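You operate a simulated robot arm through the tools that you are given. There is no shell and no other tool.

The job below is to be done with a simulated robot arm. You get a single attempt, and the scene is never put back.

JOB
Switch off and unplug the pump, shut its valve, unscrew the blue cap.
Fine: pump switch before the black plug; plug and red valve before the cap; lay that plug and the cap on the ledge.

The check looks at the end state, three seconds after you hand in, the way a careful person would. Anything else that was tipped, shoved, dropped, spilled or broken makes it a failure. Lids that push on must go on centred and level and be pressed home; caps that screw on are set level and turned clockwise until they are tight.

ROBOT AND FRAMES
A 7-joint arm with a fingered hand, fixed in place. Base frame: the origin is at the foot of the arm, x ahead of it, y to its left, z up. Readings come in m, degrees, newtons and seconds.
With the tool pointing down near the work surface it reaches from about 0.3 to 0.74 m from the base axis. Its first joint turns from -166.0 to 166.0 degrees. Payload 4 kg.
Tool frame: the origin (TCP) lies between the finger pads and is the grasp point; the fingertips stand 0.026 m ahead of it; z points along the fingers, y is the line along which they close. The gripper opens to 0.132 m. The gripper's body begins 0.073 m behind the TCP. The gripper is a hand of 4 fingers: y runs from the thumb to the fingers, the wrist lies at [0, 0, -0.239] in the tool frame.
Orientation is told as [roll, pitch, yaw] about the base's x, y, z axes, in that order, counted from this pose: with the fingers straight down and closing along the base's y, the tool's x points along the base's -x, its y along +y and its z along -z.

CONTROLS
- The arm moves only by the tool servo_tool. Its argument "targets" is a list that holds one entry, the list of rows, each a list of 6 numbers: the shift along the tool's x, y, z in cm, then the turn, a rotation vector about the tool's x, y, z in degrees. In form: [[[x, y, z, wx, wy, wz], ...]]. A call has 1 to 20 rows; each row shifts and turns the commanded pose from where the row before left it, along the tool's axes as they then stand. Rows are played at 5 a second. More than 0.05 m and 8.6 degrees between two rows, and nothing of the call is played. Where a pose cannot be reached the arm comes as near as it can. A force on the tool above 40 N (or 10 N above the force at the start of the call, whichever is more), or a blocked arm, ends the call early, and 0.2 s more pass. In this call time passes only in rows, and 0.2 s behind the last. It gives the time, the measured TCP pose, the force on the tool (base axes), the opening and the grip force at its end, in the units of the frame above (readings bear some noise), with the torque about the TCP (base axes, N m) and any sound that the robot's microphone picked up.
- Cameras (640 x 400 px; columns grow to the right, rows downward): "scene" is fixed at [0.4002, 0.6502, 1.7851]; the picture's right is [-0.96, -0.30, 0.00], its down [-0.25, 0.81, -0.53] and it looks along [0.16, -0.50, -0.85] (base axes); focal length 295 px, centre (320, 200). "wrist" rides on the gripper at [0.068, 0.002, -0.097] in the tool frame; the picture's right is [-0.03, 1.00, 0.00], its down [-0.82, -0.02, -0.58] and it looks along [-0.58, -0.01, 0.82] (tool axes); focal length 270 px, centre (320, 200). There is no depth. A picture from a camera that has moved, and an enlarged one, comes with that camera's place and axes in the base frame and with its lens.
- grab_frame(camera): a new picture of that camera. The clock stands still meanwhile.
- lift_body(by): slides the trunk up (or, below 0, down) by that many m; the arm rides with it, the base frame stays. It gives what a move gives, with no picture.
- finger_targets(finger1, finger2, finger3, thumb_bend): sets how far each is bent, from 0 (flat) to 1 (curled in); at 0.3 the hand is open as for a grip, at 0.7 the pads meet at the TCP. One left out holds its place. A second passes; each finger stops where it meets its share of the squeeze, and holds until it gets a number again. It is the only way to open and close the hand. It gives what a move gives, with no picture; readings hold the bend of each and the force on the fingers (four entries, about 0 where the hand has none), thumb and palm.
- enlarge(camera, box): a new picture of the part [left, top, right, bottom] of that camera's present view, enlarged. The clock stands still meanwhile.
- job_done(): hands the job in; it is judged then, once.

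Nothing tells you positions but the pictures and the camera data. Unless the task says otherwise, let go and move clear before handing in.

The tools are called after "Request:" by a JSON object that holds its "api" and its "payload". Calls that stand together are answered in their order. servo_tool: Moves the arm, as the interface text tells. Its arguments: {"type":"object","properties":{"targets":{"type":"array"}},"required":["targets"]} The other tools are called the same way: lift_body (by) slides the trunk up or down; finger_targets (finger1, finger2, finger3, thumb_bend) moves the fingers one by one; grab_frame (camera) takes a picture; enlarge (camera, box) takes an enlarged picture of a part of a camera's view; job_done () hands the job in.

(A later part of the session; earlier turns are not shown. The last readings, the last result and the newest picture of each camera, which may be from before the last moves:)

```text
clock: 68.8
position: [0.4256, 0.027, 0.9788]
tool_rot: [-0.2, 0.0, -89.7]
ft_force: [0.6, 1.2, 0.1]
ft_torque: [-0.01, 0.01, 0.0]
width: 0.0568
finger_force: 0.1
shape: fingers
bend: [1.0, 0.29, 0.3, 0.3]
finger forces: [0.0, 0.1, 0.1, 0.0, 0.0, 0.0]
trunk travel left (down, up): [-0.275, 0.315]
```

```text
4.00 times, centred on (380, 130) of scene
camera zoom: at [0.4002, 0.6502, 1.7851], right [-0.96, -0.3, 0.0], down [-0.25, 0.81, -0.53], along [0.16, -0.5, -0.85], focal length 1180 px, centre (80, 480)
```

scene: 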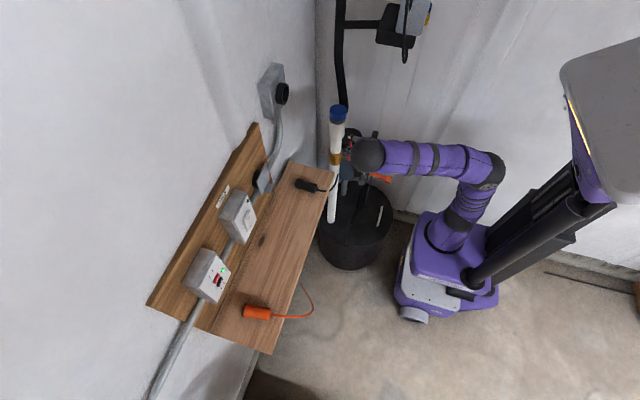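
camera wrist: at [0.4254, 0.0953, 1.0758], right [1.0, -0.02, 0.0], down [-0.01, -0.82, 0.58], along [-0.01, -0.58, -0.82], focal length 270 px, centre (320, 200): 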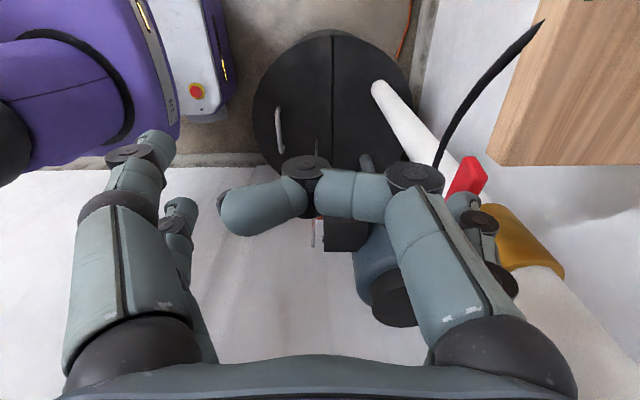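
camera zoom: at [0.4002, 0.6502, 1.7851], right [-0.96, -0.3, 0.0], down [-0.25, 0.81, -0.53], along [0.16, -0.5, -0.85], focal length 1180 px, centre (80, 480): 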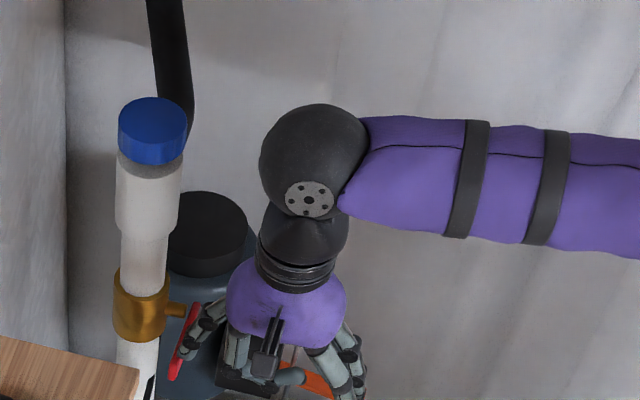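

The lever is close to horizontal. I'll keep pressing down in small steps until I feel its end stop.

Request:
{"api": "servo_tool", "payload": {"targets": [[[0.2, 0, 0.6, 0, 0, 0], [0.1, 0, 0.4, 0, 0, 0], [0, 0, 0.3, 0, 0, 0], [0, 0, 0.3, 0, 0, 0]]]}}

Request:
{"api": "grab_frame", "payload": {"camera": "wrist"}}

Request:
{"api": "enlarge", "payload": {"camera": "scene", "box": [320, 130, 400, 180]}}

```text
clock: 69.8
position: [0.4248, 0.0316, 0.9635]
tool_rot: [-0.2, 0.0, -89.7]
ft_force: [-0.3, 0.2, 3.1]
ft_torque: [-0.05, -0.21, 0.0]
width: 0.0569
finger_force: 1.5
shape: fingers
bend: [1.0, 0.3, 0.3, 0.3]
finger forces: [0.0, 2.6, 0.1, 0.0, 0.1, 0.0]
trunk travel left (down, up): [-0.275, 0.315]
```

```text
taken
camera wrist: at [0.4254, 0.0988, 1.0602], right [1.0, -0.02, 0.0], down [-0.01, -0.82, 0.58], along [-0.01, -0.58, -0.82], focal length 270 px, centre (320, 200)
```

wrist: 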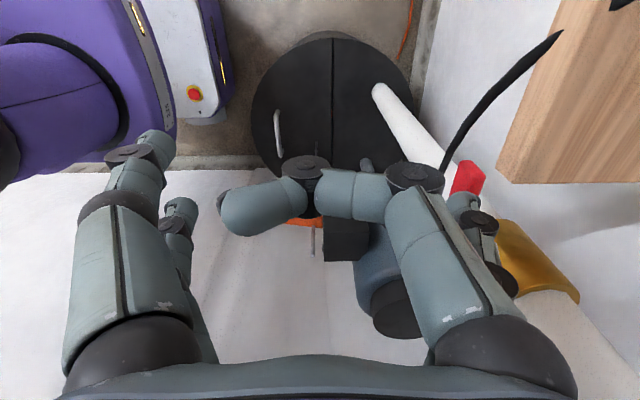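

```text
8.00 times, centred on (360, 155) of scene
camera zoom: at [0.4002, 0.6502, 1.7851], right [-0.96, -0.3, 0.0], down [-0.25, 0.81, -0.53], along [0.16, -0.5, -0.85], focal length 2361 px, centre (0, 560)
```

zoom: 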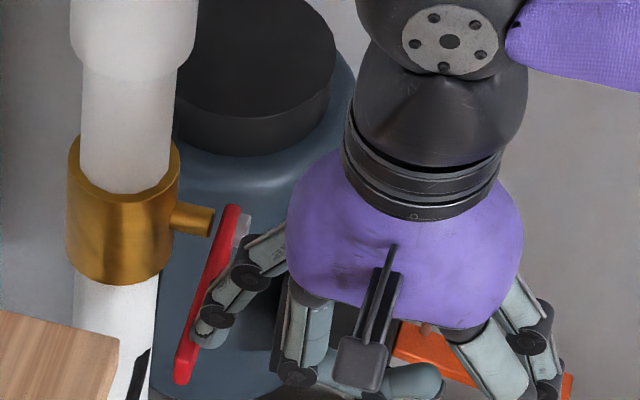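

The lever looks about horizontal, but only 3 N pushes back. I'll press a little more to confirm the stop.

Request:
{"api": "servo_tool", "payload": {"targets": [[[0, 0, 0.25, 0, 0, 0], [0, 0, 0.25, 0, 0, 0], [0, 0, 0.25, 0, 0, 0]]]}}

Request:
{"api": "enlarge", "payload": {"camera": "scene", "box": [320, 130, 400, 180]}}

```text
clock: 70.6
position: [0.4222, 0.0303, 0.9611]
tool_rot: [0.3, 0.1, -89.6]
ft_force: [-16.4, 4.9, 34.9]
ft_torque: [-0.65, -2.58, 0.11]
width: 0.0565
finger_force: 18.8
shape: fingers
bend: [1.0, 0.32, 0.3, 0.3]
finger forces: [0.1, 38.0, 0.1, 0.0, 0.0, 0.0]
trunk travel left (down, up): [-0.275, 0.315]
```

```text
8.00 times, centred on (360, 155) of scene
camera zoom: at [0.4002, 0.6502, 1.7851], right [-0.96, -0.3, 0.0], down [-0.25, 0.81, -0.53], along [0.16, -0.5, -0.85], focal length 2361 px, centre (0, 560)
```

zoom: 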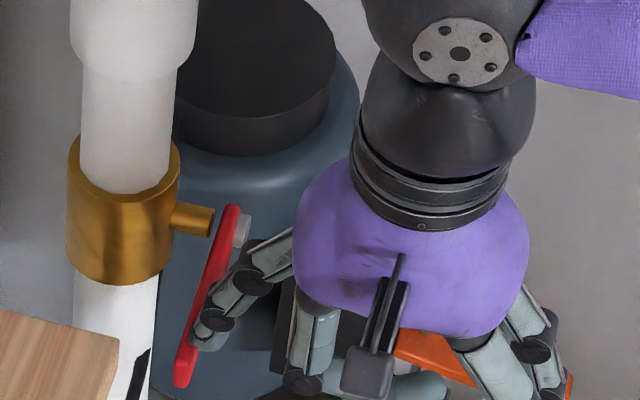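

There's a hard stop at 35 N, so the valve is shut. I'll back off upward, raise the trunk and look at the cap from above.

Request:
{"api": "servo_tool", "payload": {"targets": [[[0, 0, -1, 0, 0, 0], [0.5, -0.5, -3, 0, 0, 0], [1, -1.5, -2, 0, 0, 0]]]}}

Request:
{"api": "lift_body", "payload": {"by": 0.27}}

Request:
{"api": "finger_targets", "payload": {"finger1": 0.3, "finger2": 0.3, "finger3": 0.3, "thumb_bend": 0.3}}

Request:
{"api": "grab_frame", "payload": {"camera": "wrist"}}

Request:
{"api": "grab_frame", "payload": {"camera": "scene"}}

Request:
{"api": "enlarge", "payload": {"camera": "scene", "box": [300, 80, 396, 200]}}

```text
clock: 71.4
position: [0.4064, 0.0456, 1.0154]
tool_rot: [-0.3, 0.0, -89.7]
ft_force: [0.0, -0.2, 0.0]
ft_torque: [-0.01, -0.04, 0.0]
width: 0.0566
finger_force: 0.1
shape: fingers
bend: [1.0, 0.3, 0.3, 0.3]
finger forces: [0.0, 0.1, 0.0, 0.1, 0.0, 0.0]
trunk travel left (down, up): [-0.275, 0.315]
```

```text
clock: 74.2
position: [0.4057, 0.0456, 1.285]
tool_rot: [-0.2, 0.1, -89.7]
ft_force: [0.1, -0.2, -0.6]
ft_torque: [-0.01, -0.01, 0.01]
width: 0.0565
finger_force: 0.0
shape: fingers
bend: [1.0, 0.3, 0.3, 0.3]
finger forces: [0.1, 0.0, 0.0, 0.0, 0.0, 0.1]
trunk travel left (down, up): [-0.545, 0.045]
```

```text
clock: 75.2
position: [0.406, 0.0455, 1.2858]
tool_rot: [-0.2, 0.0, -89.7]
ft_force: [0.1, 0.0, -0.8]
ft_torque: [0.0, 0.0, -0.02]
width: 0.1329
finger_force: 0.2
shape: fingers
bend: [0.3, 0.3, 0.3, 0.3]
finger forces: [0.0, 0.0, 0.1, 0.0, 0.0, 0.1]
trunk travel left (down, up): [-0.545, 0.045]
```

```text
taken
camera wrist: at [0.4067, 0.1135, 1.3814], right [1.0, -0.02, 0.0], down [-0.01, -0.82, 0.58], along [-0.01, -0.58, -0.82], focal length 270 px, centre (320, 200)
```

wrist: 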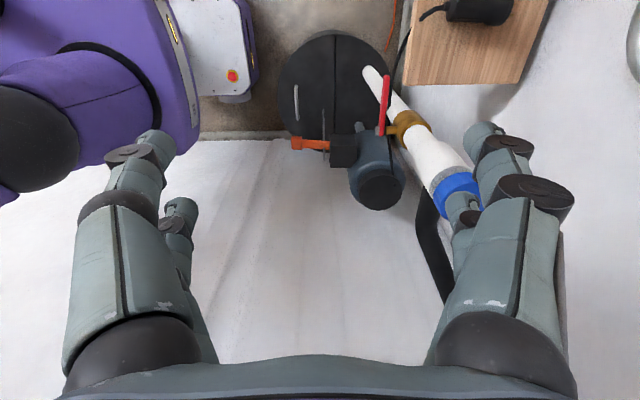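

```text
taken
```

scene: 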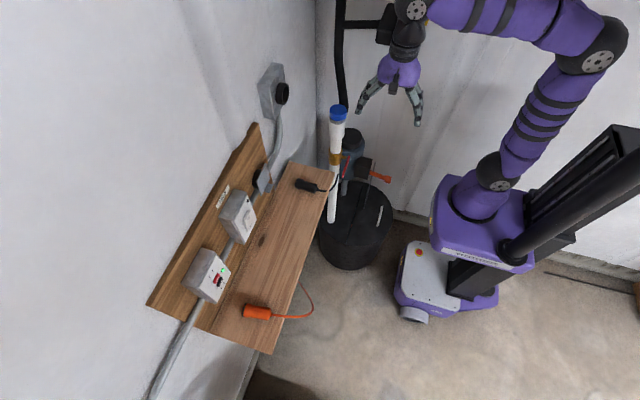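

```text
3.33 times, centred on (348, 140) of scene
camera zoom: at [0.4002, 0.6502, 1.7851], right [-0.96, -0.3, 0.0], down [-0.25, 0.81, -0.53], along [0.16, -0.5, -0.85], focal length 984 px, centre (227, 400)
```

zoom: 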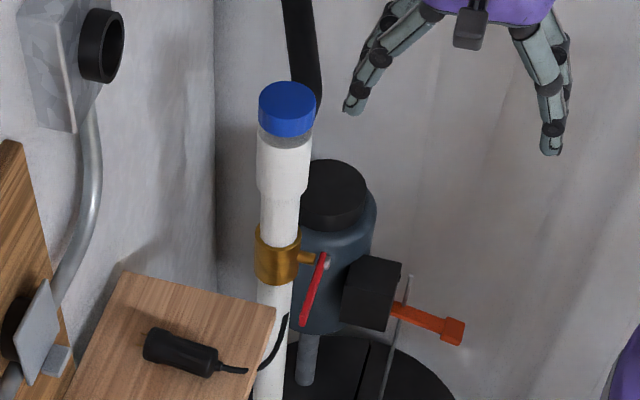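

The valve lever stays horizontal and the plug sits on the ledge. Next is the cap at about (0.561, -0.061), top z≈1.149; I'll move over it at safe height and check the centring.

Request:
{"api": "servo_tool", "payload": {"targets": [[[-2.66, 3.88, 0, 0, 0, 0], [-2.66, 3.88, 0, 0, 0, 0], [-2.66, 3.88, 0, 0, 0, 0], [-2.66, 3.88, 0, 0, 0, 0]]]}}

Request:
{"api": "grab_frame", "payload": {"camera": "wrist"}}

Request:
{"api": "enlarge", "payload": {"camera": "scene", "box": [280, 40, 408, 140]}}

```text
clock: 76.2
position: [0.5642, -0.0594, 1.2822]
tool_rot: [-0.4, 0.0, -89.4]
ft_force: [-0.1, -0.5, -0.2]
ft_torque: [0.04, 0.02, 0.03]
width: 0.1327
finger_force: 0.0
shape: fingers
bend: [0.3, 0.3, 0.3, 0.3]
finger forces: [0.1, 0.0, 0.0, 0.1, 0.1, 0.1]
trunk travel left (down, up): [-0.545, 0.045]
```

```text
taken
camera wrist: at [0.5638, 0.0094, 1.3794], right [1.0, -0.02, 0.0], down [-0.01, -0.82, 0.58], along [-0.01, -0.58, -0.82], focal length 270 px, centre (320, 200)
```

wrist: 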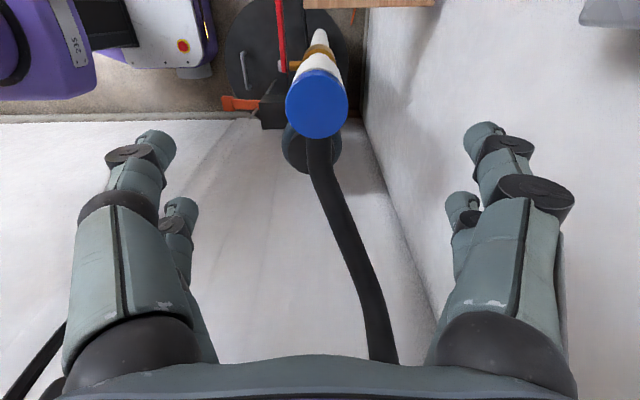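

```text
4.00 times, centred on (344, 90) of scene
camera zoom: at [0.4002, 0.6502, 1.7851], right [-0.96, -0.3, 0.0], down [-0.25, 0.81, -0.53], along [0.16, -0.5, -0.85], focal length 1180 px, centre (224, 640)
```

zoom: 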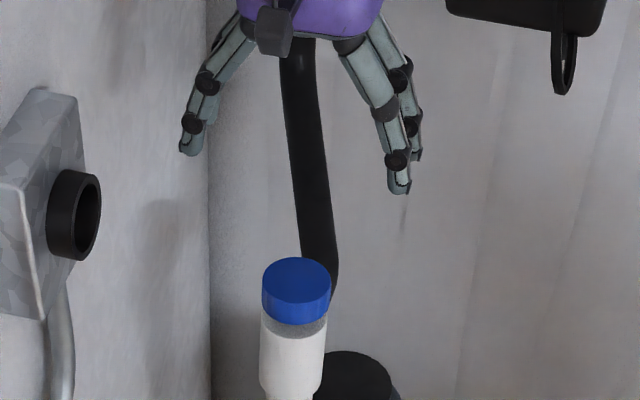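

The cap is centred between the fingers, about 3 mm off. I'll trim and lower so the fingertips reach the side of the cap.

Request:
{"api": "servo_tool", "payload": {"targets": [[[0, -0.3, 3.2, 0, 0, 0], [0, 0, 3.2, 0, 0, 0], [0, 0, 3.2, 0, 0, 0], [0, 0, 3.1, 0, 0, 0]]]}}

Request:
{"api": "grab_frame", "payload": {"camera": "wrist"}}

Request:
{"api": "enlarge", "payload": {"camera": "scene", "box": [300, 80, 380, 130]}}

```text
clock: 77.2
position: [0.5588, -0.0586, 1.1583]
tool_rot: [-0.3, 0.0, -89.8]
ft_force: [0.6, 0.5, -0.2]
ft_torque: [0.01, 0.0, 0.01]
width: 0.133
finger_force: 0.1
shape: fingers
bend: [0.3, 0.3, 0.3, 0.3]
finger forces: [0.0, 0.1, 0.0, 0.0, 0.0, 0.0]
trunk travel left (down, up): [-0.545, 0.045]
```

```text
taken
camera wrist: at [0.5597, 0.0087, 1.2546], right [1.0, -0.02, 0.0], down [-0.01, -0.82, 0.58], along [-0.02, -0.58, -0.82], focal length 270 px, centre (320, 200)
```

wrist: 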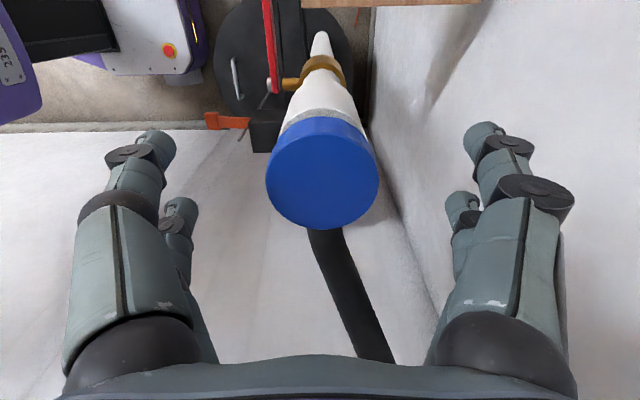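

```text
8.00 times, centred on (340, 105) of scene
camera zoom: at [0.4002, 0.6502, 1.7851], right [-0.96, -0.3, 0.0], down [-0.25, 0.81, -0.53], along [0.16, -0.5, -0.85], focal length 2361 px, centre (160, 960)
```

zoom: 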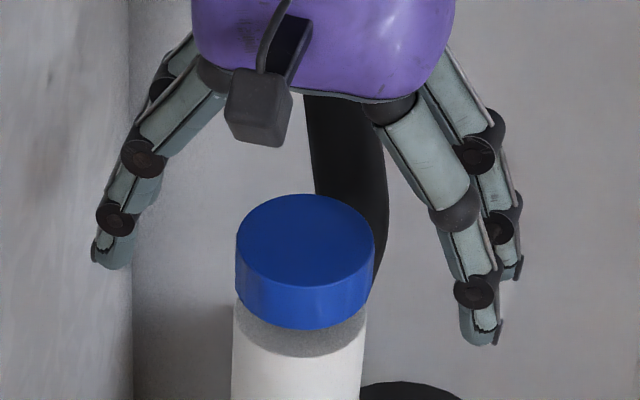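

The cap is well centred. I'll lower 4 mm more and close the hand on it.

Request:
{"api": "servo_tool", "payload": {"targets": [[[0, 0, 0.4, 0, 0, 0]]]}}

Request:
{"api": "finger_targets", "payload": {"finger1": 0.8, "finger2": 0.8, "finger3": 0.8, "thumb_bend": 0.8}}

Request:
{"api": "grab_frame", "payload": {"camera": "wrist"}}

Request:
{"api": "enlarge", "payload": {"camera": "scene", "box": [300, 80, 380, 130]}}

```text
clock: 77.6
position: [0.5582, -0.0596, 1.1554]
tool_rot: [-0.2, 0.0, -89.7]
ft_force: [-0.2, 0.5, 0.4]
ft_torque: [-0.01, 0.0, 0.02]
width: 0.1327
finger_force: 0.0
shape: fingers
bend: [0.3, 0.3, 0.3, 0.3]
finger forces: [0.0, 0.0, 0.1, 0.0, 0.0, 0.1]
trunk travel left (down, up): [-0.545, 0.045]
```

```text
clock: 78.6
position: [0.5569, -0.0603, 1.155]
tool_rot: [-0.2, 0.0, -89.7]
ft_force: [-9.6, 0.2, -5.8]
ft_torque: [-0.11, 0.05, 0.15]
width: 0.0292
finger_force: 20.7
shape: fingers
bend: [0.6, 0.58, 0.6, 0.67]
finger forces: [6.9, 8.4, 7.8, 0.0, 17.6, 0.0]
trunk travel left (down, up): [-0.545, 0.045]
```

```text
taken
camera wrist: at [0.5579, 0.0086, 1.2512], right [1.0, -0.02, -0.01], down [-0.01, -0.82, 0.58], along [-0.02, -0.58, -0.82], focal length 270 px, centre (320, 200)
```

wrist: 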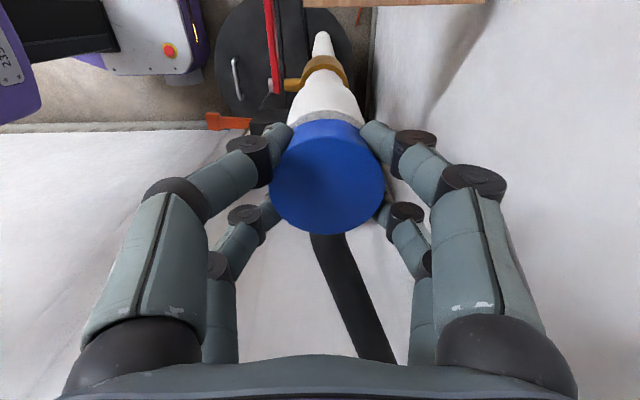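

```text
8.00 times, centred on (340, 105) of scene
camera zoom: at [0.4002, 0.6502, 1.7851], right [-0.96, -0.3, 0.0], down [-0.25, 0.81, -0.53], along [0.16, -0.5, -0.85], focal length 2361 px, centre (160, 960)
```

zoom: 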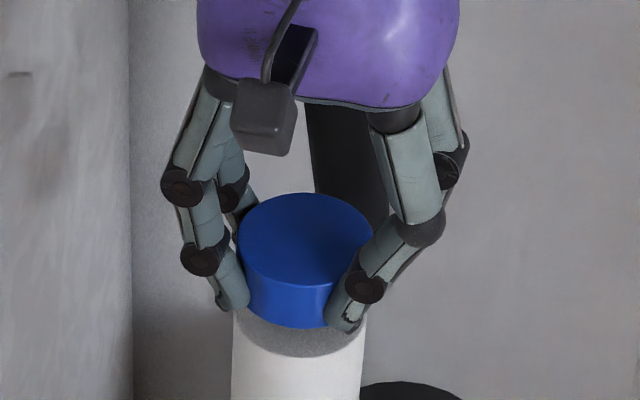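

All four fingers hold the cap. I'll start turning counter-clockwise as seen from above, with a short test first.

Request:
{"api": "servo_tool", "payload": {"targets": [[[0, 0, 0, 0, 0, -6], [0, 0, 0, 0, 0, -8], [0, 0, 0, 0, 0, -8], [0, 0, 0, 0, 0, -8]]]}}

Request:
{"api": "grab_frame", "payload": {"camera": "wrist"}}

```text
clock: 79.6
position: [0.5566, -0.0614, 1.1543]
tool_rot: [-0.2, 0.1, -59.6]
ft_force: [-13.5, -3.5, -0.3]
ft_torque: [-0.09, 0.07, -0.05]
width: 0.029
finger_force: 21.2
shape: fingers
bend: [0.6, 0.58, 0.6, 0.67]
finger forces: [7.1, 8.2, 8.0, 0.0, 19.5, 0.0]
trunk travel left (down, up): [-0.545, 0.045]
```

```text
taken
camera wrist: at [0.5234, -0.0017, 1.2509], right [0.88, 0.48, 0.0], down [0.4, -0.71, 0.58], along [0.28, -0.51, -0.82], focal length 270 px, centre (320, 200)
```

wrist: 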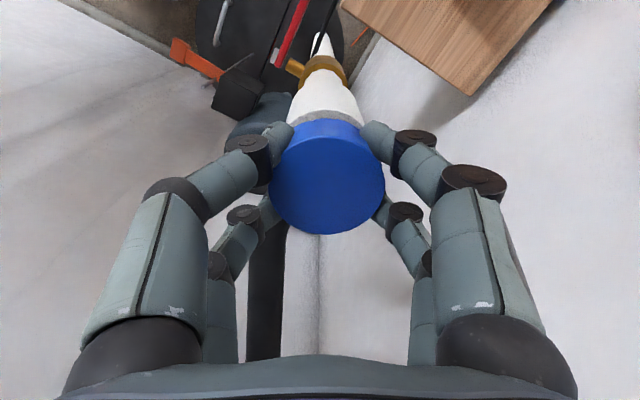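

The turn meets little resistance. I'll continue through to about yaw +76° and then compare the cap's height.

Request:
{"api": "servo_tool", "payload": {"targets": [[[0, 0, 0, 0, 0, -8], [0, 0, 0, 0, 0, -8], [0, 0, 0, 0, 0, -8], [0, 0, 0, 0, 0, -8], [0, 0, 0, 0, 0, -8], [0, 0, 0, 0, 0, -8], [0, 0, 0, 0, 0, -8], [0, 0, 0, 0, 0, -8], [0, 0, 0, 0, 0, -8], [0, 0, 0, 0, 0, -8], [0, 0, 0, 0, 0, -8], [0, 0, 0, 0, 0, -8], [0, 0, 0, 0, 0, -8], [0, 0, 0, 0, 0, -8], [0, 0, 0, 0, 0, -8], [0, 0, 0, 0, 0, -8], [0, 0, 0, 0, 0, -8]]]}}

Request:
{"api": "grab_frame", "payload": {"camera": "wrist"}}

Request:
{"api": "enlarge", "payload": {"camera": "scene", "box": [300, 80, 380, 130]}}

```text
clock: 83.2
position: [0.5605, -0.0614, 1.1524]
tool_rot: [0.0, -0.1, 76.5]
ft_force: [20.1, -11.0, 14.9]
ft_torque: [-0.24, -0.47, -0.08]
width: 0.0269
finger_force: 26.3
shape: fingers
bend: [0.61, 0.6, 0.6, 0.66]
finger forces: [6.5, 8.1, 9.8, 0.0, 27.7, 0.0]
trunk travel left (down, up): [-0.545, 0.045]
```

```text
taken
camera wrist: at [0.5416, -0.1281, 1.2496], right [-0.97, 0.26, 0.0], down [0.21, 0.79, 0.58], along [0.15, 0.56, -0.82], focal length 270 px, centre (320, 200)
```

wrist: 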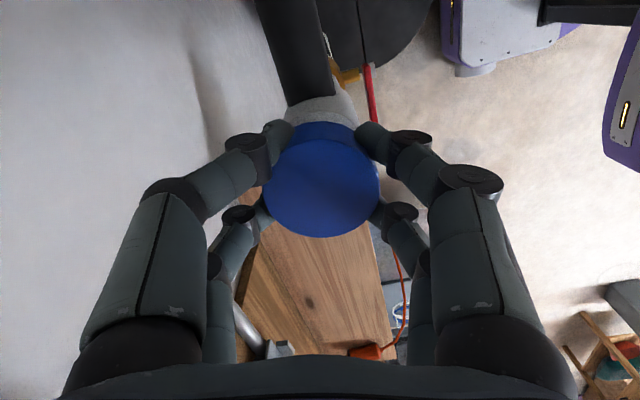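

```text
8.00 times, centred on (340, 105) of scene
camera zoom: at [0.4002, 0.6502, 1.7851], right [-0.96, -0.3, 0.0], down [-0.25, 0.81, -0.53], along [0.16, -0.5, -0.85], focal length 2361 px, centre (160, 960)
```

zoom: 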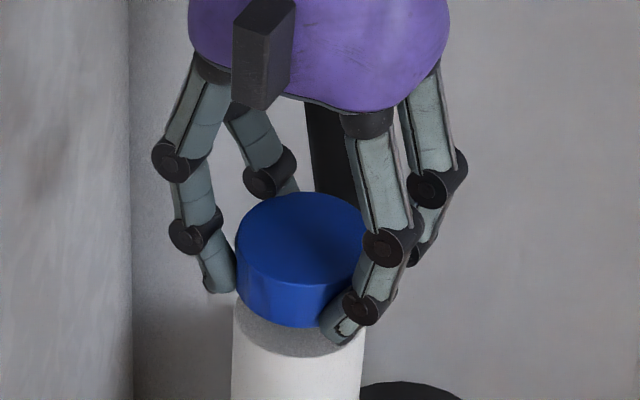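

The cap has risen about 2 mm and is pushing up on the hand, so it is unscrewing. I'll continue the turn, following upward.

Request:
{"api": "servo_tool", "payload": {"targets": [[[0, 0, -0.1, 0, 0, -8], [0, 0, -0.05, 0, 0, -8], [0, 0, -0.02, 0, 0, -8], [0, 0, -0.01, 0, 0, -8], [0, 0, -0.01, 0, 0, -8], [0, 0, -0.01, 0, 0, -8], [0, 0, -0.01, 0, 0, -8], [0, 0, -0.01, 0, 0, -8], [0, 0, -0.01, 0, 0, -8], [0, 0, -0.01, 0, 0, -8]]]}}

Request:
{"api": "grab_frame", "payload": {"camera": "wrist"}}

Request:
{"api": "enlarge", "payload": {"camera": "scene", "box": [300, 80, 380, 130]}}

```text
clock: 84.1
position: [0.5575, -0.0583, 1.1573]
tool_rot: [-0.3, 1.7, 105.3]
ft_force: [20.6, -8.7, -11.4]
ft_torque: [0.14, 0.1, 0.05]
width: 0.0296
finger_force: 33.3
shape: fingers
bend: [0.61, 0.61, 0.6, 0.65]
finger forces: [7.6, 6.1, 15.2, 0.0, 36.4, 0.0]
trunk travel left (down, up): [-0.545, 0.045]
stopped in row 4: the force on the tool passed its limit at 56 N (the readings are from after the stop); the commanded pose is now the measured one
```

```text
taken
camera wrist: at [0.5718, -0.1225, 1.256], right [-0.97, -0.24, -0.01], down [-0.2, 0.81, 0.55], along [-0.13, 0.54, -0.83], focal length 270 px, centre (320, 200)
```

wrist: 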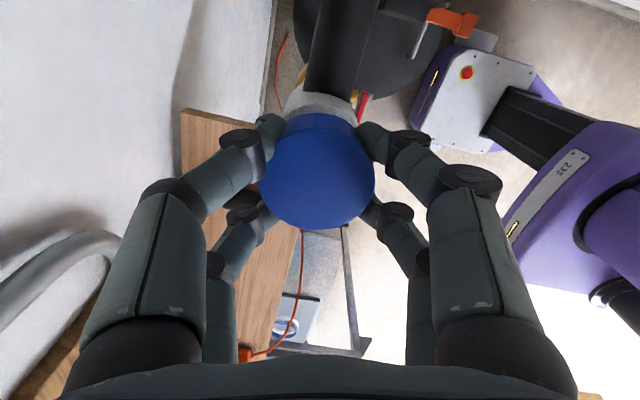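

```text
8.00 times, centred on (340, 105) of scene
camera zoom: at [0.4002, 0.6502, 1.7851], right [-0.96, -0.3, 0.0], down [-0.25, 0.81, -0.53], along [0.16, -0.5, -0.85], focal length 2361 px, centre (160, 960)
```

zoom: 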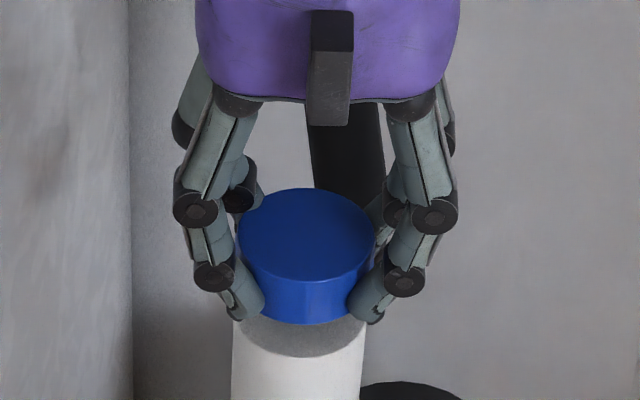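

The hand hit a limit at yaw ≈105°, but the cap has clearly risen. I'll release, rotate back and re-centre for another grip.

Request:
{"api": "finger_targets", "payload": {"finger1": 0.35, "finger2": 0.35, "finger3": 0.35, "thumb_bend": 0.35}}

Request:
{"api": "servo_tool", "payload": {"targets": [[[0, 0, 0, 0, 0, 8], [0, 0, 0, 0, 0, 8.5], [0, 0, 0, 0, 0, 8.5], [0, 0, 0, 0, 0, 8.5], [0, 0, 0, 0, 0, 8.5], [0, 0, 0, 0, 0, 8.5], [0, 0, 0, 0, 0, 8.5], [0, 0, 0, 0, 0, 8.5], [0, 0, 0, 0, 0, 8.5], [0, 0, 0, 0, 0, 8.5], [0, 0, 0, 0, 0, 8.5], [0, 0, 0, 0, 0, 8.5], [0, 0, 0, 0, 0, 8.5], [0, 0, 0, 0, 0, 8.5], [0, 0, 0, 0, 0, 8.5], [0, 0, 0, 0, 0, 8.5], [0, 0, 0, 0, 0, 8.5], [0, 0, 0, 0, 0, 8.5], [0, 0, 0, 0, 0, 8.5], [0, 0, 0, 0, 0, 8.5]]]}}

Request:
{"api": "servo_tool", "payload": {"targets": [[[0, 0, 0, 0, 0, 8.5], [0, 0, 0, 0, 0, 8.5], [0, 0, 0, 0, 0, 8.5], [0, 0, 0, 0, 0, 8.5], [0, 0, 0, 0, 0, 8.5], [0, 0, 0, 0, 0, 8.5], [0, 0, 0, 0, 0, 8.5], [0, 0, 0, 0, 0, 8.5]]]}}

Request:
{"api": "grab_frame", "payload": {"camera": "wrist"}}

Request:
{"api": "enlarge", "payload": {"camera": "scene", "box": [300, 80, 380, 130]}}

```text
clock: 85.1
position: [0.5572, -0.0577, 1.1577]
tool_rot: [0.0, 1.4, 105.2]
ft_force: [0.3, -0.3, -0.2]
ft_torque: [-0.01, 0.01, 0.01]
width: 0.1162
finger_force: 0.1
shape: fingers
bend: [0.35, 0.35, 0.35, 0.35]
finger forces: [0.0, 0.0, 0.0, 0.0, 0.0, 0.1]
trunk travel left (down, up): [-0.545, 0.045]
```

```text
clock: 89.3
position: [0.5594, -0.0631, 1.156]
tool_rot: [-0.2, -1.0, -64.4]
ft_force: [-0.4, -0.6, 0.3]
ft_torque: [-0.02, 0.02, 0.01]
width: 0.1161
finger_force: 0.1
shape: fingers
bend: [0.35, 0.35, 0.35, 0.35]
finger forces: [0.0, 0.1, 0.0, 0.1, 0.1, 0.0]
trunk travel left (down, up): [-0.545, 0.045]
```

```text
clock: 91.1
position: [0.5593, -0.0628, 1.1562]
tool_rot: [0.9, -0.5, -132.5]
ft_force: [0.5, 0.8, -0.4]
ft_torque: [0.02, 0.0, 0.01]
width: 0.1161
finger_force: 0.0
shape: fingers
bend: [0.35, 0.35, 0.35, 0.35]
finger forces: [0.0, 0.1, 0.1, 0.0, 0.2, 0.0]
trunk travel left (down, up): [-0.545, 0.045]
```

```text
taken
camera wrist: at [0.6056, -0.0126, 1.2523], right [0.72, -0.69, 0.02], down [-0.57, -0.58, 0.59], along [-0.4, -0.43, -0.81], focal length 270 px, centre (320, 200)
```

wrist: 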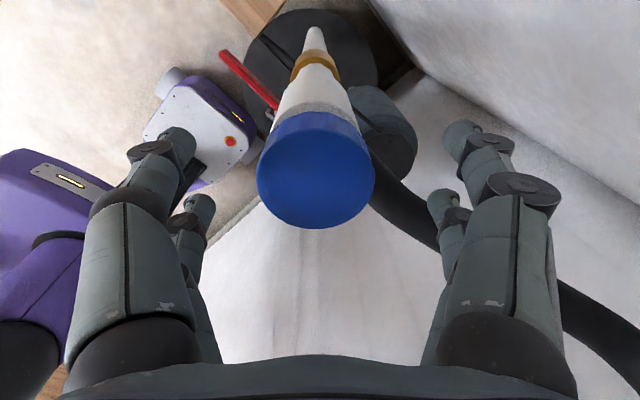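

```text
8.00 times, centred on (340, 105) of scene
camera zoom: at [0.4002, 0.6502, 1.7851], right [-0.96, -0.3, 0.0], down [-0.25, 0.81, -0.53], along [0.16, -0.5, -0.85], focal length 2361 px, centre (160, 960)
```

zoom: 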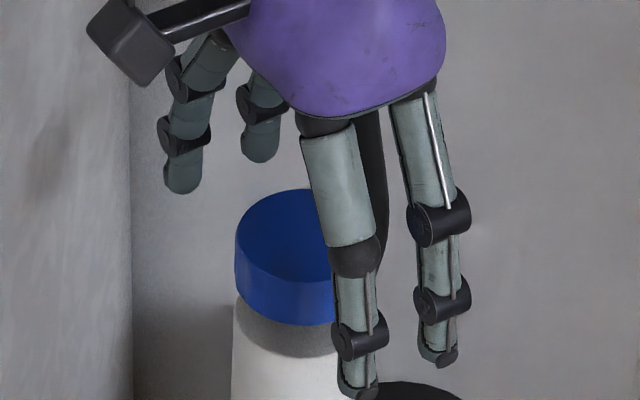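

The cap stands a few millimetres higher and is still level. I'll rotate back a bit further, re-centre and grip again.

Request:
{"api": "servo_tool", "payload": {"targets": [[[0.4, -0.2, 0, 0, 0, 0], [0, 0, 0, 0, 0, 8.5], [0, 0, 0, 0, 0, 8.5], [0, 0, 0, 0, 0, 8.5], [0, 0, 0, 0, 0, 8.5]]]}}

Request:
{"api": "grab_frame", "payload": {"camera": "wrist"}}

```text
clock: 92.3
position: [0.5602, -0.059, 1.1559]
tool_rot: [1.1, -0.1, -166.6]
ft_force: [-0.1, 0.8, -0.1]
ft_torque: [-0.01, 0.01, -0.01]
width: 0.1161
finger_force: 0.1
shape: fingers
bend: [0.35, 0.35, 0.35, 0.35]
finger forces: [0.0, 0.1, 0.1, 0.1, 0.1, 0.0]
trunk travel left (down, up): [-0.545, 0.045]
```

```text
taken
camera wrist: at [0.6263, -0.043, 1.2527], right [0.21, -0.98, 0.02], down [-0.8, -0.16, 0.58], along [-0.56, -0.14, -0.82], focal length 270 px, centre (320, 200)
```

wrist: 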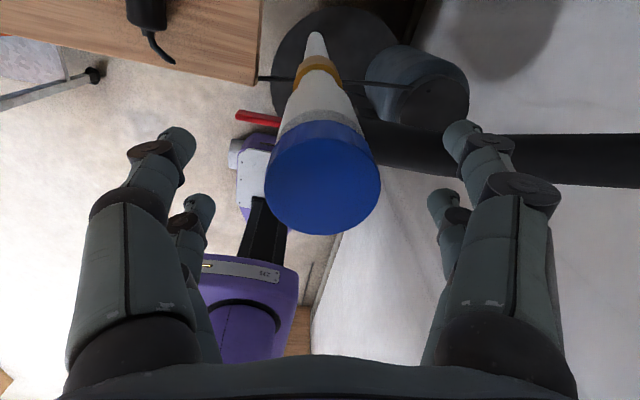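

Centred. I'll grip again and turn another 170° with slight upward following.

Request:
{"api": "finger_targets", "payload": {"finger1": 0.8, "finger2": 0.8, "finger3": 0.8, "thumb_bend": 0.8}}

Request:
{"api": "servo_tool", "payload": {"targets": [[[0, 0, -0.01, 0, 0, -8.5], [0, 0, -0.01, 0, 0, -8.5], [0, 0, -0.01, 0, 0, -8.5], [0, 0, -0.01, 0, 0, -8.5], [0, 0, -0.01, 0, 0, -8.5], [0, 0, -0.01, 0, 0, -8.5], [0, 0, -0.01, 0, 0, -8.5], [0, 0, -0.01, 0, 0, -8.5], [0, 0, -0.01, 0, 0, -8.5], [0, 0, -0.01, 0, 0, -8.5], [0, 0, -0.01, 0, 0, -8.5], [0, 0, -0.01, 0, 0, -8.5], [0, 0, -0.01, 0, 0, -8.5], [0, 0, -0.01, 0, 0, -8.5], [0, 0, -0.01, 0, 0, -8.5], [0, 0, -0.01, 0, 0, -8.5]]]}}

Request:
{"api": "enlarge", "payload": {"camera": "scene", "box": [300, 80, 380, 130]}}

Request:
{"api": "grab_frame", "payload": {"camera": "wrist"}}

```text
clock: 93.3
position: [0.5604, -0.056, 1.1557]
tool_rot: [0.9, 0.0, -166.2]
ft_force: [-3.1, 11.8, -5.5]
ft_torque: [-0.03, 0.14, 0.01]
width: 0.0335
finger_force: 22.7
shape: fingers
bend: [0.58, 0.59, 0.62, 0.66]
finger forces: [7.7, 12.9, 7.1, 0.0, 19.0, 0.0]
trunk travel left (down, up): [-0.545, 0.045]
```

```text
clock: 96.7
position: [0.5591, -0.0611, 1.1597]
tool_rot: [-0.8, -0.7, -30.2]
ft_force: [-12.7, -9.0, 0.1]
ft_torque: [-0.14, 0.23, 0.04]
width: 0.0327
finger_force: 26.3
shape: fingers
bend: [0.59, 0.6, 0.62, 0.67]
finger forces: [10.0, 12.6, 7.0, 0.0, 24.0, 0.1]
trunk travel left (down, up): [-0.545, 0.045]
```

```text
8.00 times, centred on (340, 105) of scene
camera zoom: at [0.4002, 0.6502, 1.7851], right [-0.96, -0.3, 0.0], down [-0.25, 0.81, -0.53], along [0.16, -0.5, -0.85], focal length 2361 px, centre (160, 960)
```

zoom: 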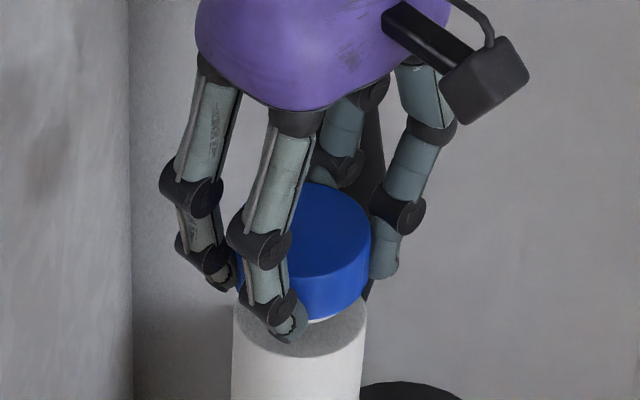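

```text
taken
camera wrist: at [0.4997, -0.0235, 1.2541], right [0.53, 0.85, -0.01], down [0.69, -0.42, 0.59], along [0.5, -0.32, -0.81], focal length 270 px, centre (320, 200)
```

wrist: 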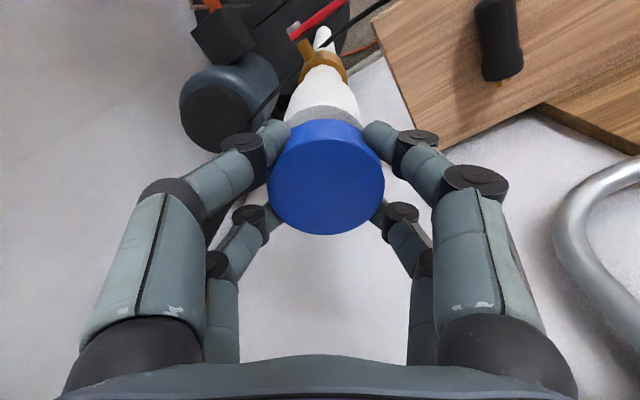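

White thread is now showing beneath the cap, so it is working. I'll continue turning in this grip.

Request:
{"api": "servo_tool", "payload": {"targets": [[[0, 0, -0.02, 0, 0, -8.5], [0, 0, -0.015, 0, 0, -8.5], [0, 0, -0.015, 0, 0, -8.5], [0, 0, -0.015, 0, 0, -8.5], [0, 0, -0.015, 0, 0, -8.5], [0, 0, -0.015, 0, 0, -8.5], [0, 0, -0.015, 0, 0, -8.5], [0, 0, -0.015, 0, 0, -8.5], [0, 0, -0.015, 0, 0, -8.5], [0, 0, -0.015, 0, 0, -8.5], [0, 0, -0.015, 0, 0, -8.5], [0, 0, -0.015, 0, 0, -8.5]]]}}

Request:
{"api": "enlarge", "payload": {"camera": "scene", "box": [300, 80, 380, 130]}}

Request:
{"api": "grab_frame", "payload": {"camera": "wrist"}}

```text
clock: 99.3
position: [0.5604, -0.0602, 1.1578]
tool_rot: [-0.5, 0.8, 71.8]
ft_force: [6.6, -11.7, -0.7]
ft_torque: [-0.19, -0.12, -0.1]
width: 0.0324
finger_force: 27.3
shape: fingers
bend: [0.58, 0.6, 0.62, 0.67]
finger forces: [10.1, 14.0, 6.5, 0.0, 23.8, 0.0]
trunk travel left (down, up): [-0.545, 0.045]
```

```text
8.00 times, centred on (340, 105) of scene
camera zoom: at [0.4002, 0.6502, 1.7851], right [-0.96, -0.3, 0.0], down [-0.25, 0.81, -0.53], along [0.16, -0.5, -0.85], focal length 2361 px, centre (160, 960)
```

zoom: 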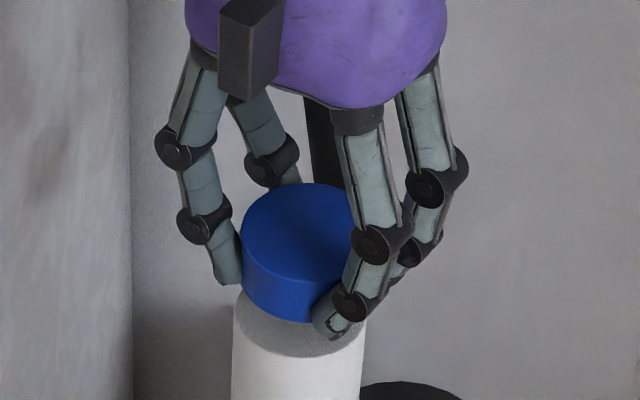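

```text
taken
camera wrist: at [0.5367, -0.1232, 1.256], right [-0.94, 0.34, -0.01], down [0.27, 0.78, 0.57], along [0.2, 0.53, -0.82], focal length 270 px, centre (320, 200)
```

wrist: 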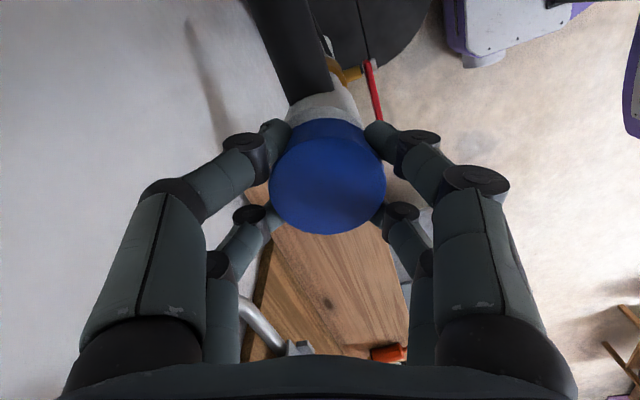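

The cap has shifted slightly sideways, so it may be off its thread. I'll lift gently to test.

Request:
{"api": "servo_tool", "payload": {"targets": [[[0, 0, -0.2, 0, 0, 0], [0, 0, -0.3, 0, 0, 0], [0, 0, -0.4, 0, 0, 0]]]}}

Request:
{"api": "enlarge", "payload": {"camera": "scene", "box": [300, 80, 380, 130]}}

```text
clock: 100.1
position: [0.5598, -0.0596, 1.168]
tool_rot: [-0.5, 0.8, 71.7]
ft_force: [9.0, -10.2, -3.9]
ft_torque: [-0.21, -0.19, -0.05]
width: 0.0324
finger_force: 27.2
shape: fingers
bend: [0.59, 0.59, 0.62, 0.67]
finger forces: [9.7, 14.3, 6.9, 0.0, 23.4, 0.0]
trunk travel left (down, up): [-0.545, 0.045]
```

```text
8.00 times, centred on (340, 105) of scene
camera zoom: at [0.4002, 0.6502, 1.7851], right [-0.96, -0.3, 0.0], down [-0.25, 0.81, -0.53], along [0.16, -0.5, -0.85], focal length 2361 px, centre (160, 960)
```

zoom: 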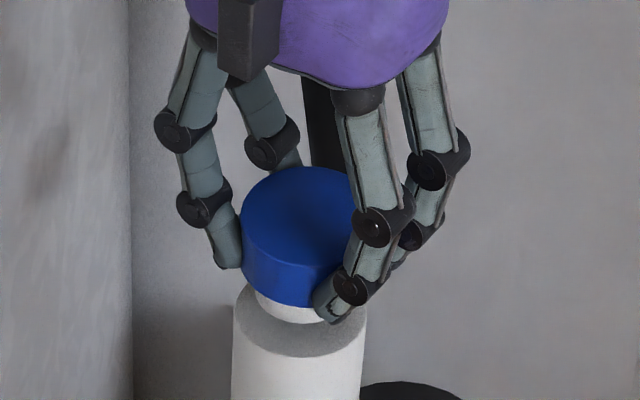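

The cap is off the thread and lifting. I'll raise it clear of the neck.

Request:
{"api": "servo_tool", "payload": {"targets": [[[0, 0, -1, 0, 0, 0], [0, 0, -1.5, 0, 0, 0], [0, 0, -1.5, 0, 0, 0], [0, 0, -2, 0, 0, 0]]]}}

Request:
{"api": "enlarge", "payload": {"camera": "scene", "box": [290, 60, 402, 130]}}

Request:
{"api": "grab_frame", "payload": {"camera": "wrist"}}

```text
clock: 101.1
position: [0.5597, -0.0568, 1.2287]
tool_rot: [-0.6, 0.8, 71.7]
ft_force: [0.3, 0.8, -0.7]
ft_torque: [0.01, -0.05, 0.01]
width: 0.0325
finger_force: 28.2
shape: fingers
bend: [0.56, 0.57, 0.65, 0.64]
finger forces: [12.7, 18.2, 5.9, 0.0, 19.6, 0.1]
trunk travel left (down, up): [-0.545, 0.045]
```

```text
5.71 times, centred on (346, 95) of scene
camera zoom: at [0.4002, 0.6502, 1.7851], right [-0.96, -0.3, 0.0], down [-0.25, 0.81, -0.53], along [0.16, -0.5, -0.85], focal length 1686 px, centre (171, 800)
```

zoom: 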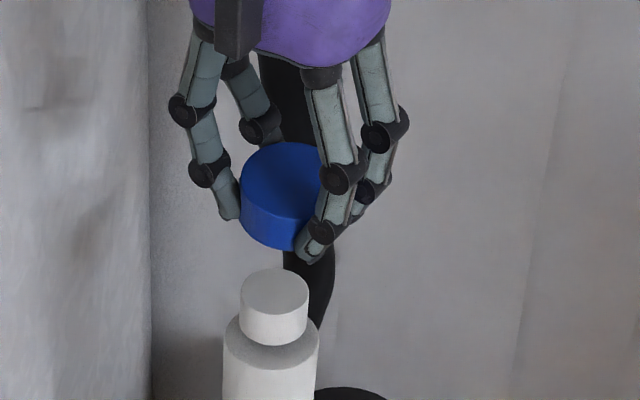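

```text
taken
camera wrist: at [0.5365, -0.1202, 1.3258], right [-0.94, 0.34, -0.01], down [0.27, 0.78, 0.56], along [0.2, 0.53, -0.83], focal length 270 px, centre (320, 200)
```

wrist: 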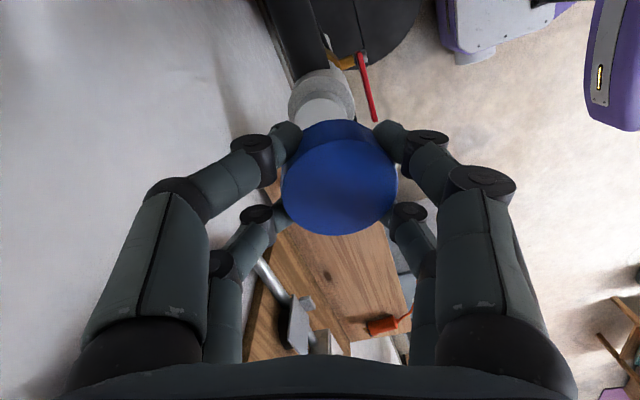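

The cap is off and firmly held. I'll carry it to the left over a free part of the ledge (x≈0.59, y≈0.20), clear of the plug, then lower with the trunk.

Request:
{"api": "servo_tool", "payload": {"targets": [[[-4.06, 1.345, 0, 0, 0, 0], [-4.06, 1.345, 0, 0, 0, 0], [-4.06, 1.345, 0, 0, 0, 0], [-4.06, 1.345, 0, 0, 0, 0], [-4.06, 1.345, 0, 0, 0, 0], [-4.06, 1.345, 0, 0, 0, 0], [-1.0, -3.04, 0, 0, 0, 0]]]}}

Request:
{"api": "lift_body", "payload": {"by": -0.2}}

Request:
{"api": "grab_frame", "payload": {"camera": "wrist"}}

Request:
{"api": "grab_frame", "payload": {"camera": "scene"}}

Request:
{"api": "enlarge", "payload": {"camera": "scene", "box": [230, 120, 358, 220]}}

```text
clock: 102.7
position: [0.5916, 0.2001, 1.2225]
tool_rot: [-0.4, 1.1, 71.6]
ft_force: [-0.4, 0.9, -0.6]
ft_torque: [0.01, 0.0, 0.0]
width: 0.032
finger_force: 27.9
shape: fingers
bend: [0.56, 0.56, 0.65, 0.64]
finger forces: [12.2, 17.8, 5.7, 0.0, 19.5, 0.0]
trunk travel left (down, up): [-0.545, 0.045]
```

```text
clock: 104.9
position: [0.5908, 0.1995, 1.0224]
tool_rot: [-0.5, 0.9, 71.7]
ft_force: [-1.1, -0.4, -0.1]
ft_torque: [-0.01, 0.02, -0.01]
width: 0.0323
finger_force: 28.2
shape: fingers
bend: [0.56, 0.56, 0.65, 0.64]
finger forces: [12.2, 17.8, 5.7, 0.1, 19.5, 0.1]
trunk travel left (down, up): [-0.345, 0.245]
```

```text
taken
camera wrist: at [0.566, 0.1363, 1.1197], right [-0.94, 0.34, -0.01], down [0.27, 0.78, 0.56], along [0.2, 0.53, -0.83], focal length 270 px, centre (320, 200)
```

wrist: 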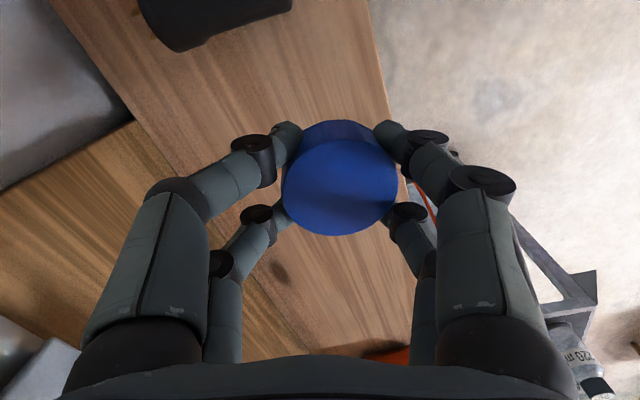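

```text
taken
```

scene: 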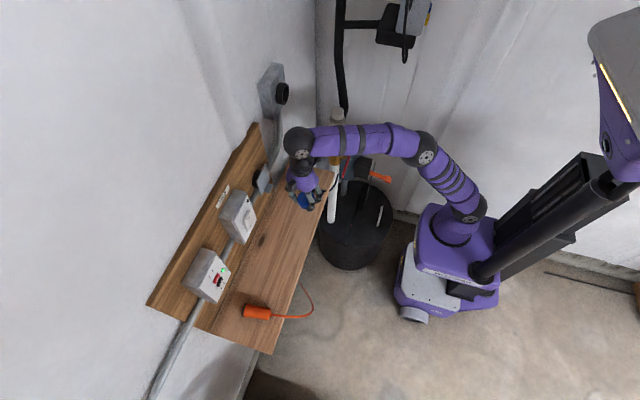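

```text
4.00 times, centred on (294, 170) of scene
camera zoom: at [0.4002, 0.6502, 1.7851], right [-0.96, -0.3, 0.0], down [-0.25, 0.81, -0.53], along [0.16, -0.5, -0.85], focal length 1180 px, centre (424, 320)
```

zoom: 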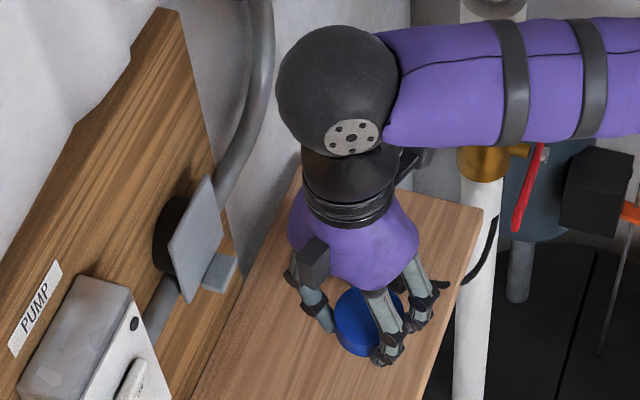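

The cap sits about 8 mm toward the front of the hand, so I'll shift 2 cm further in over the ledge. Then I'll lower to just above it.

Request:
{"api": "servo_tool", "payload": {"targets": [[[-0.63, -1.9, 0, 0, 0, 0]]]}}

Request:
{"api": "lift_body", "payload": {"by": -0.06}}

Request:
{"api": "servo_tool", "payload": {"targets": [[[0, 0, 0.4, 0, 0, 0], [0, 0, 0.3, 0, 0, 0], [0, 0, 0.3, 0, 0, 0]]]}}

Request:
{"api": "grab_frame", "payload": {"camera": "wrist"}}

Request:
{"api": "enlarge", "payload": {"camera": "scene", "box": [250, 130, 346, 210]}}

```text
clock: 105.3
position: [0.6099, 0.1992, 1.0228]
tool_rot: [-0.7, 0.8, 71.6]
ft_force: [-0.6, 0.3, -0.2]
ft_torque: [-0.01, 0.0, -0.01]
width: 0.0318
finger_force: 27.3
shape: fingers
bend: [0.56, 0.56, 0.65, 0.64]
finger forces: [12.2, 17.8, 5.7, 0.1, 19.4, 0.0]
trunk travel left (down, up): [-0.345, 0.245]
```

```text
clock: 106.3
position: [0.61, 0.2002, 0.9614]
tool_rot: [-0.5, 0.9, 71.7]
ft_force: [0.7, -0.5, 0.4]
ft_torque: [0.02, -0.03, 0.03]
width: 0.0321
finger_force: 27.6
shape: fingers
bend: [0.56, 0.56, 0.65, 0.64]
finger forces: [12.2, 17.8, 5.7, 0.0, 19.4, 0.1]
trunk travel left (down, up): [-0.285, 0.305]
```

```text
clock: 107.1
position: [0.6095, 0.1994, 0.9551]
tool_rot: [-0.7, 0.8, 71.6]
ft_force: [0.8, -0.3, 12.1]
ft_torque: [0.33, 0.3, 0.05]
width: 0.0322
finger_force: 35.2
shape: fingers
bend: [0.56, 0.58, 0.65, 0.64]
finger forces: [12.8, 30.4, 6.0, 0.1, 19.8, 0.0]
trunk travel left (down, up): [-0.285, 0.305]
```

```text
taken
camera wrist: at [0.584, 0.1358, 1.052], right [-0.94, 0.34, -0.01], down [0.27, 0.78, 0.57], along [0.2, 0.53, -0.82], focal length 270 px, centre (320, 200)
```

wrist: 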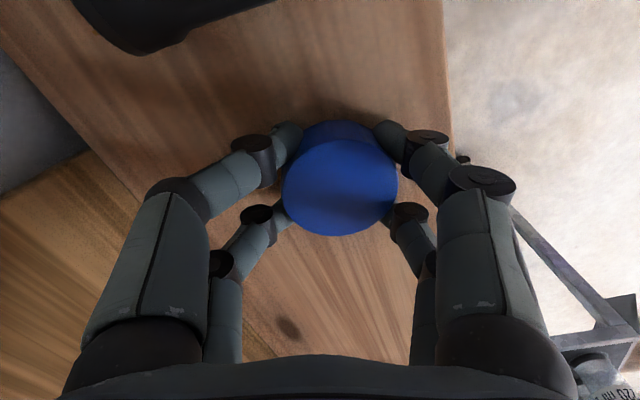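

```text
5.00 times, centred on (298, 170) of scene
camera zoom: at [0.4002, 0.6502, 1.7851], right [-0.96, -0.3, 0.0], down [-0.25, 0.81, -0.53], along [0.16, -0.5, -0.85], focal length 1476 px, centre (430, 350)
```

zoom: 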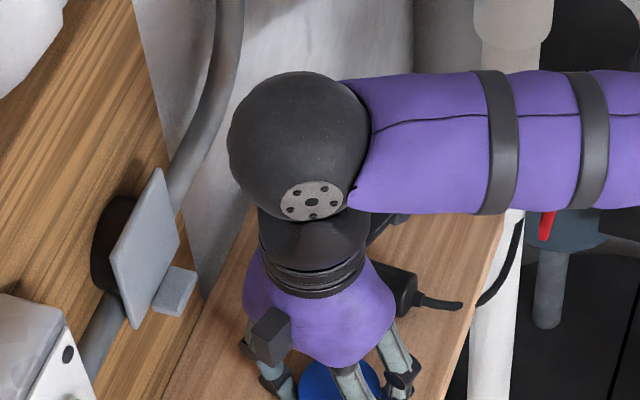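

Finger2's tip touches the ledge with the cap just above it. I'll rise 4 mm and open slightly so the cap settles flat.

Request:
{"api": "servo_tool", "payload": {"targets": [[[0, 0, -0.4, 0, 0, 0]]]}}

Request:
{"api": "finger_targets", "payload": {"finger1": 0.5, "finger2": 0.51, "finger3": 0.56, "thumb_bend": 0.56}}

Request:
{"api": "grab_frame", "payload": {"camera": "wrist"}}

```text
clock: 107.5
position: [0.6103, 0.1986, 0.9553]
tool_rot: [-0.5, 1.0, 71.6]
ft_force: [-0.4, -0.1, -1.0]
ft_torque: [0.03, 0.0, 0.01]
width: 0.0317
finger_force: 27.4
shape: fingers
bend: [0.56, 0.57, 0.65, 0.64]
finger forces: [12.6, 17.3, 5.7, 0.0, 19.2, 0.0]
trunk travel left (down, up): [-0.285, 0.305]
```

```text
clock: 108.5
position: [0.6104, 0.2003, 0.9566]
tool_rot: [-0.5, 1.0, 71.7]
ft_force: [0.0, 0.2, 0.0]
ft_torque: [-0.02, 0.01, 0.0]
width: 0.0549
finger_force: 0.1
shape: fingers
bend: [0.5, 0.51, 0.56, 0.56]
finger forces: [0.1, 0.0, 0.0, 0.0, 0.0, 0.0]
trunk travel left (down, up): [-0.285, 0.305]
```

```text
taken
camera wrist: at [0.5853, 0.1362, 1.0541], right [-0.94, 0.34, -0.01], down [0.27, 0.78, 0.56], along [0.2, 0.53, -0.83], focal length 270 px, centre (320, 200)
```

wrist: 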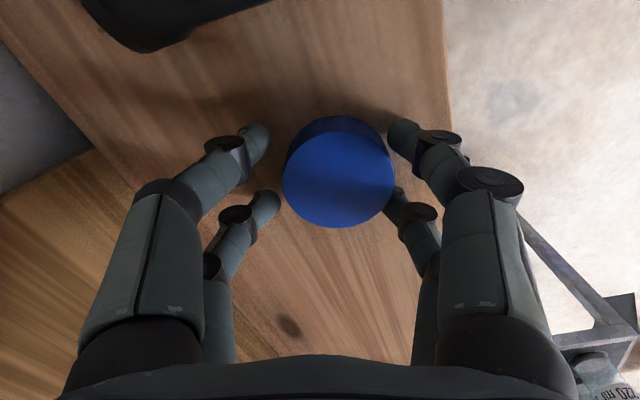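

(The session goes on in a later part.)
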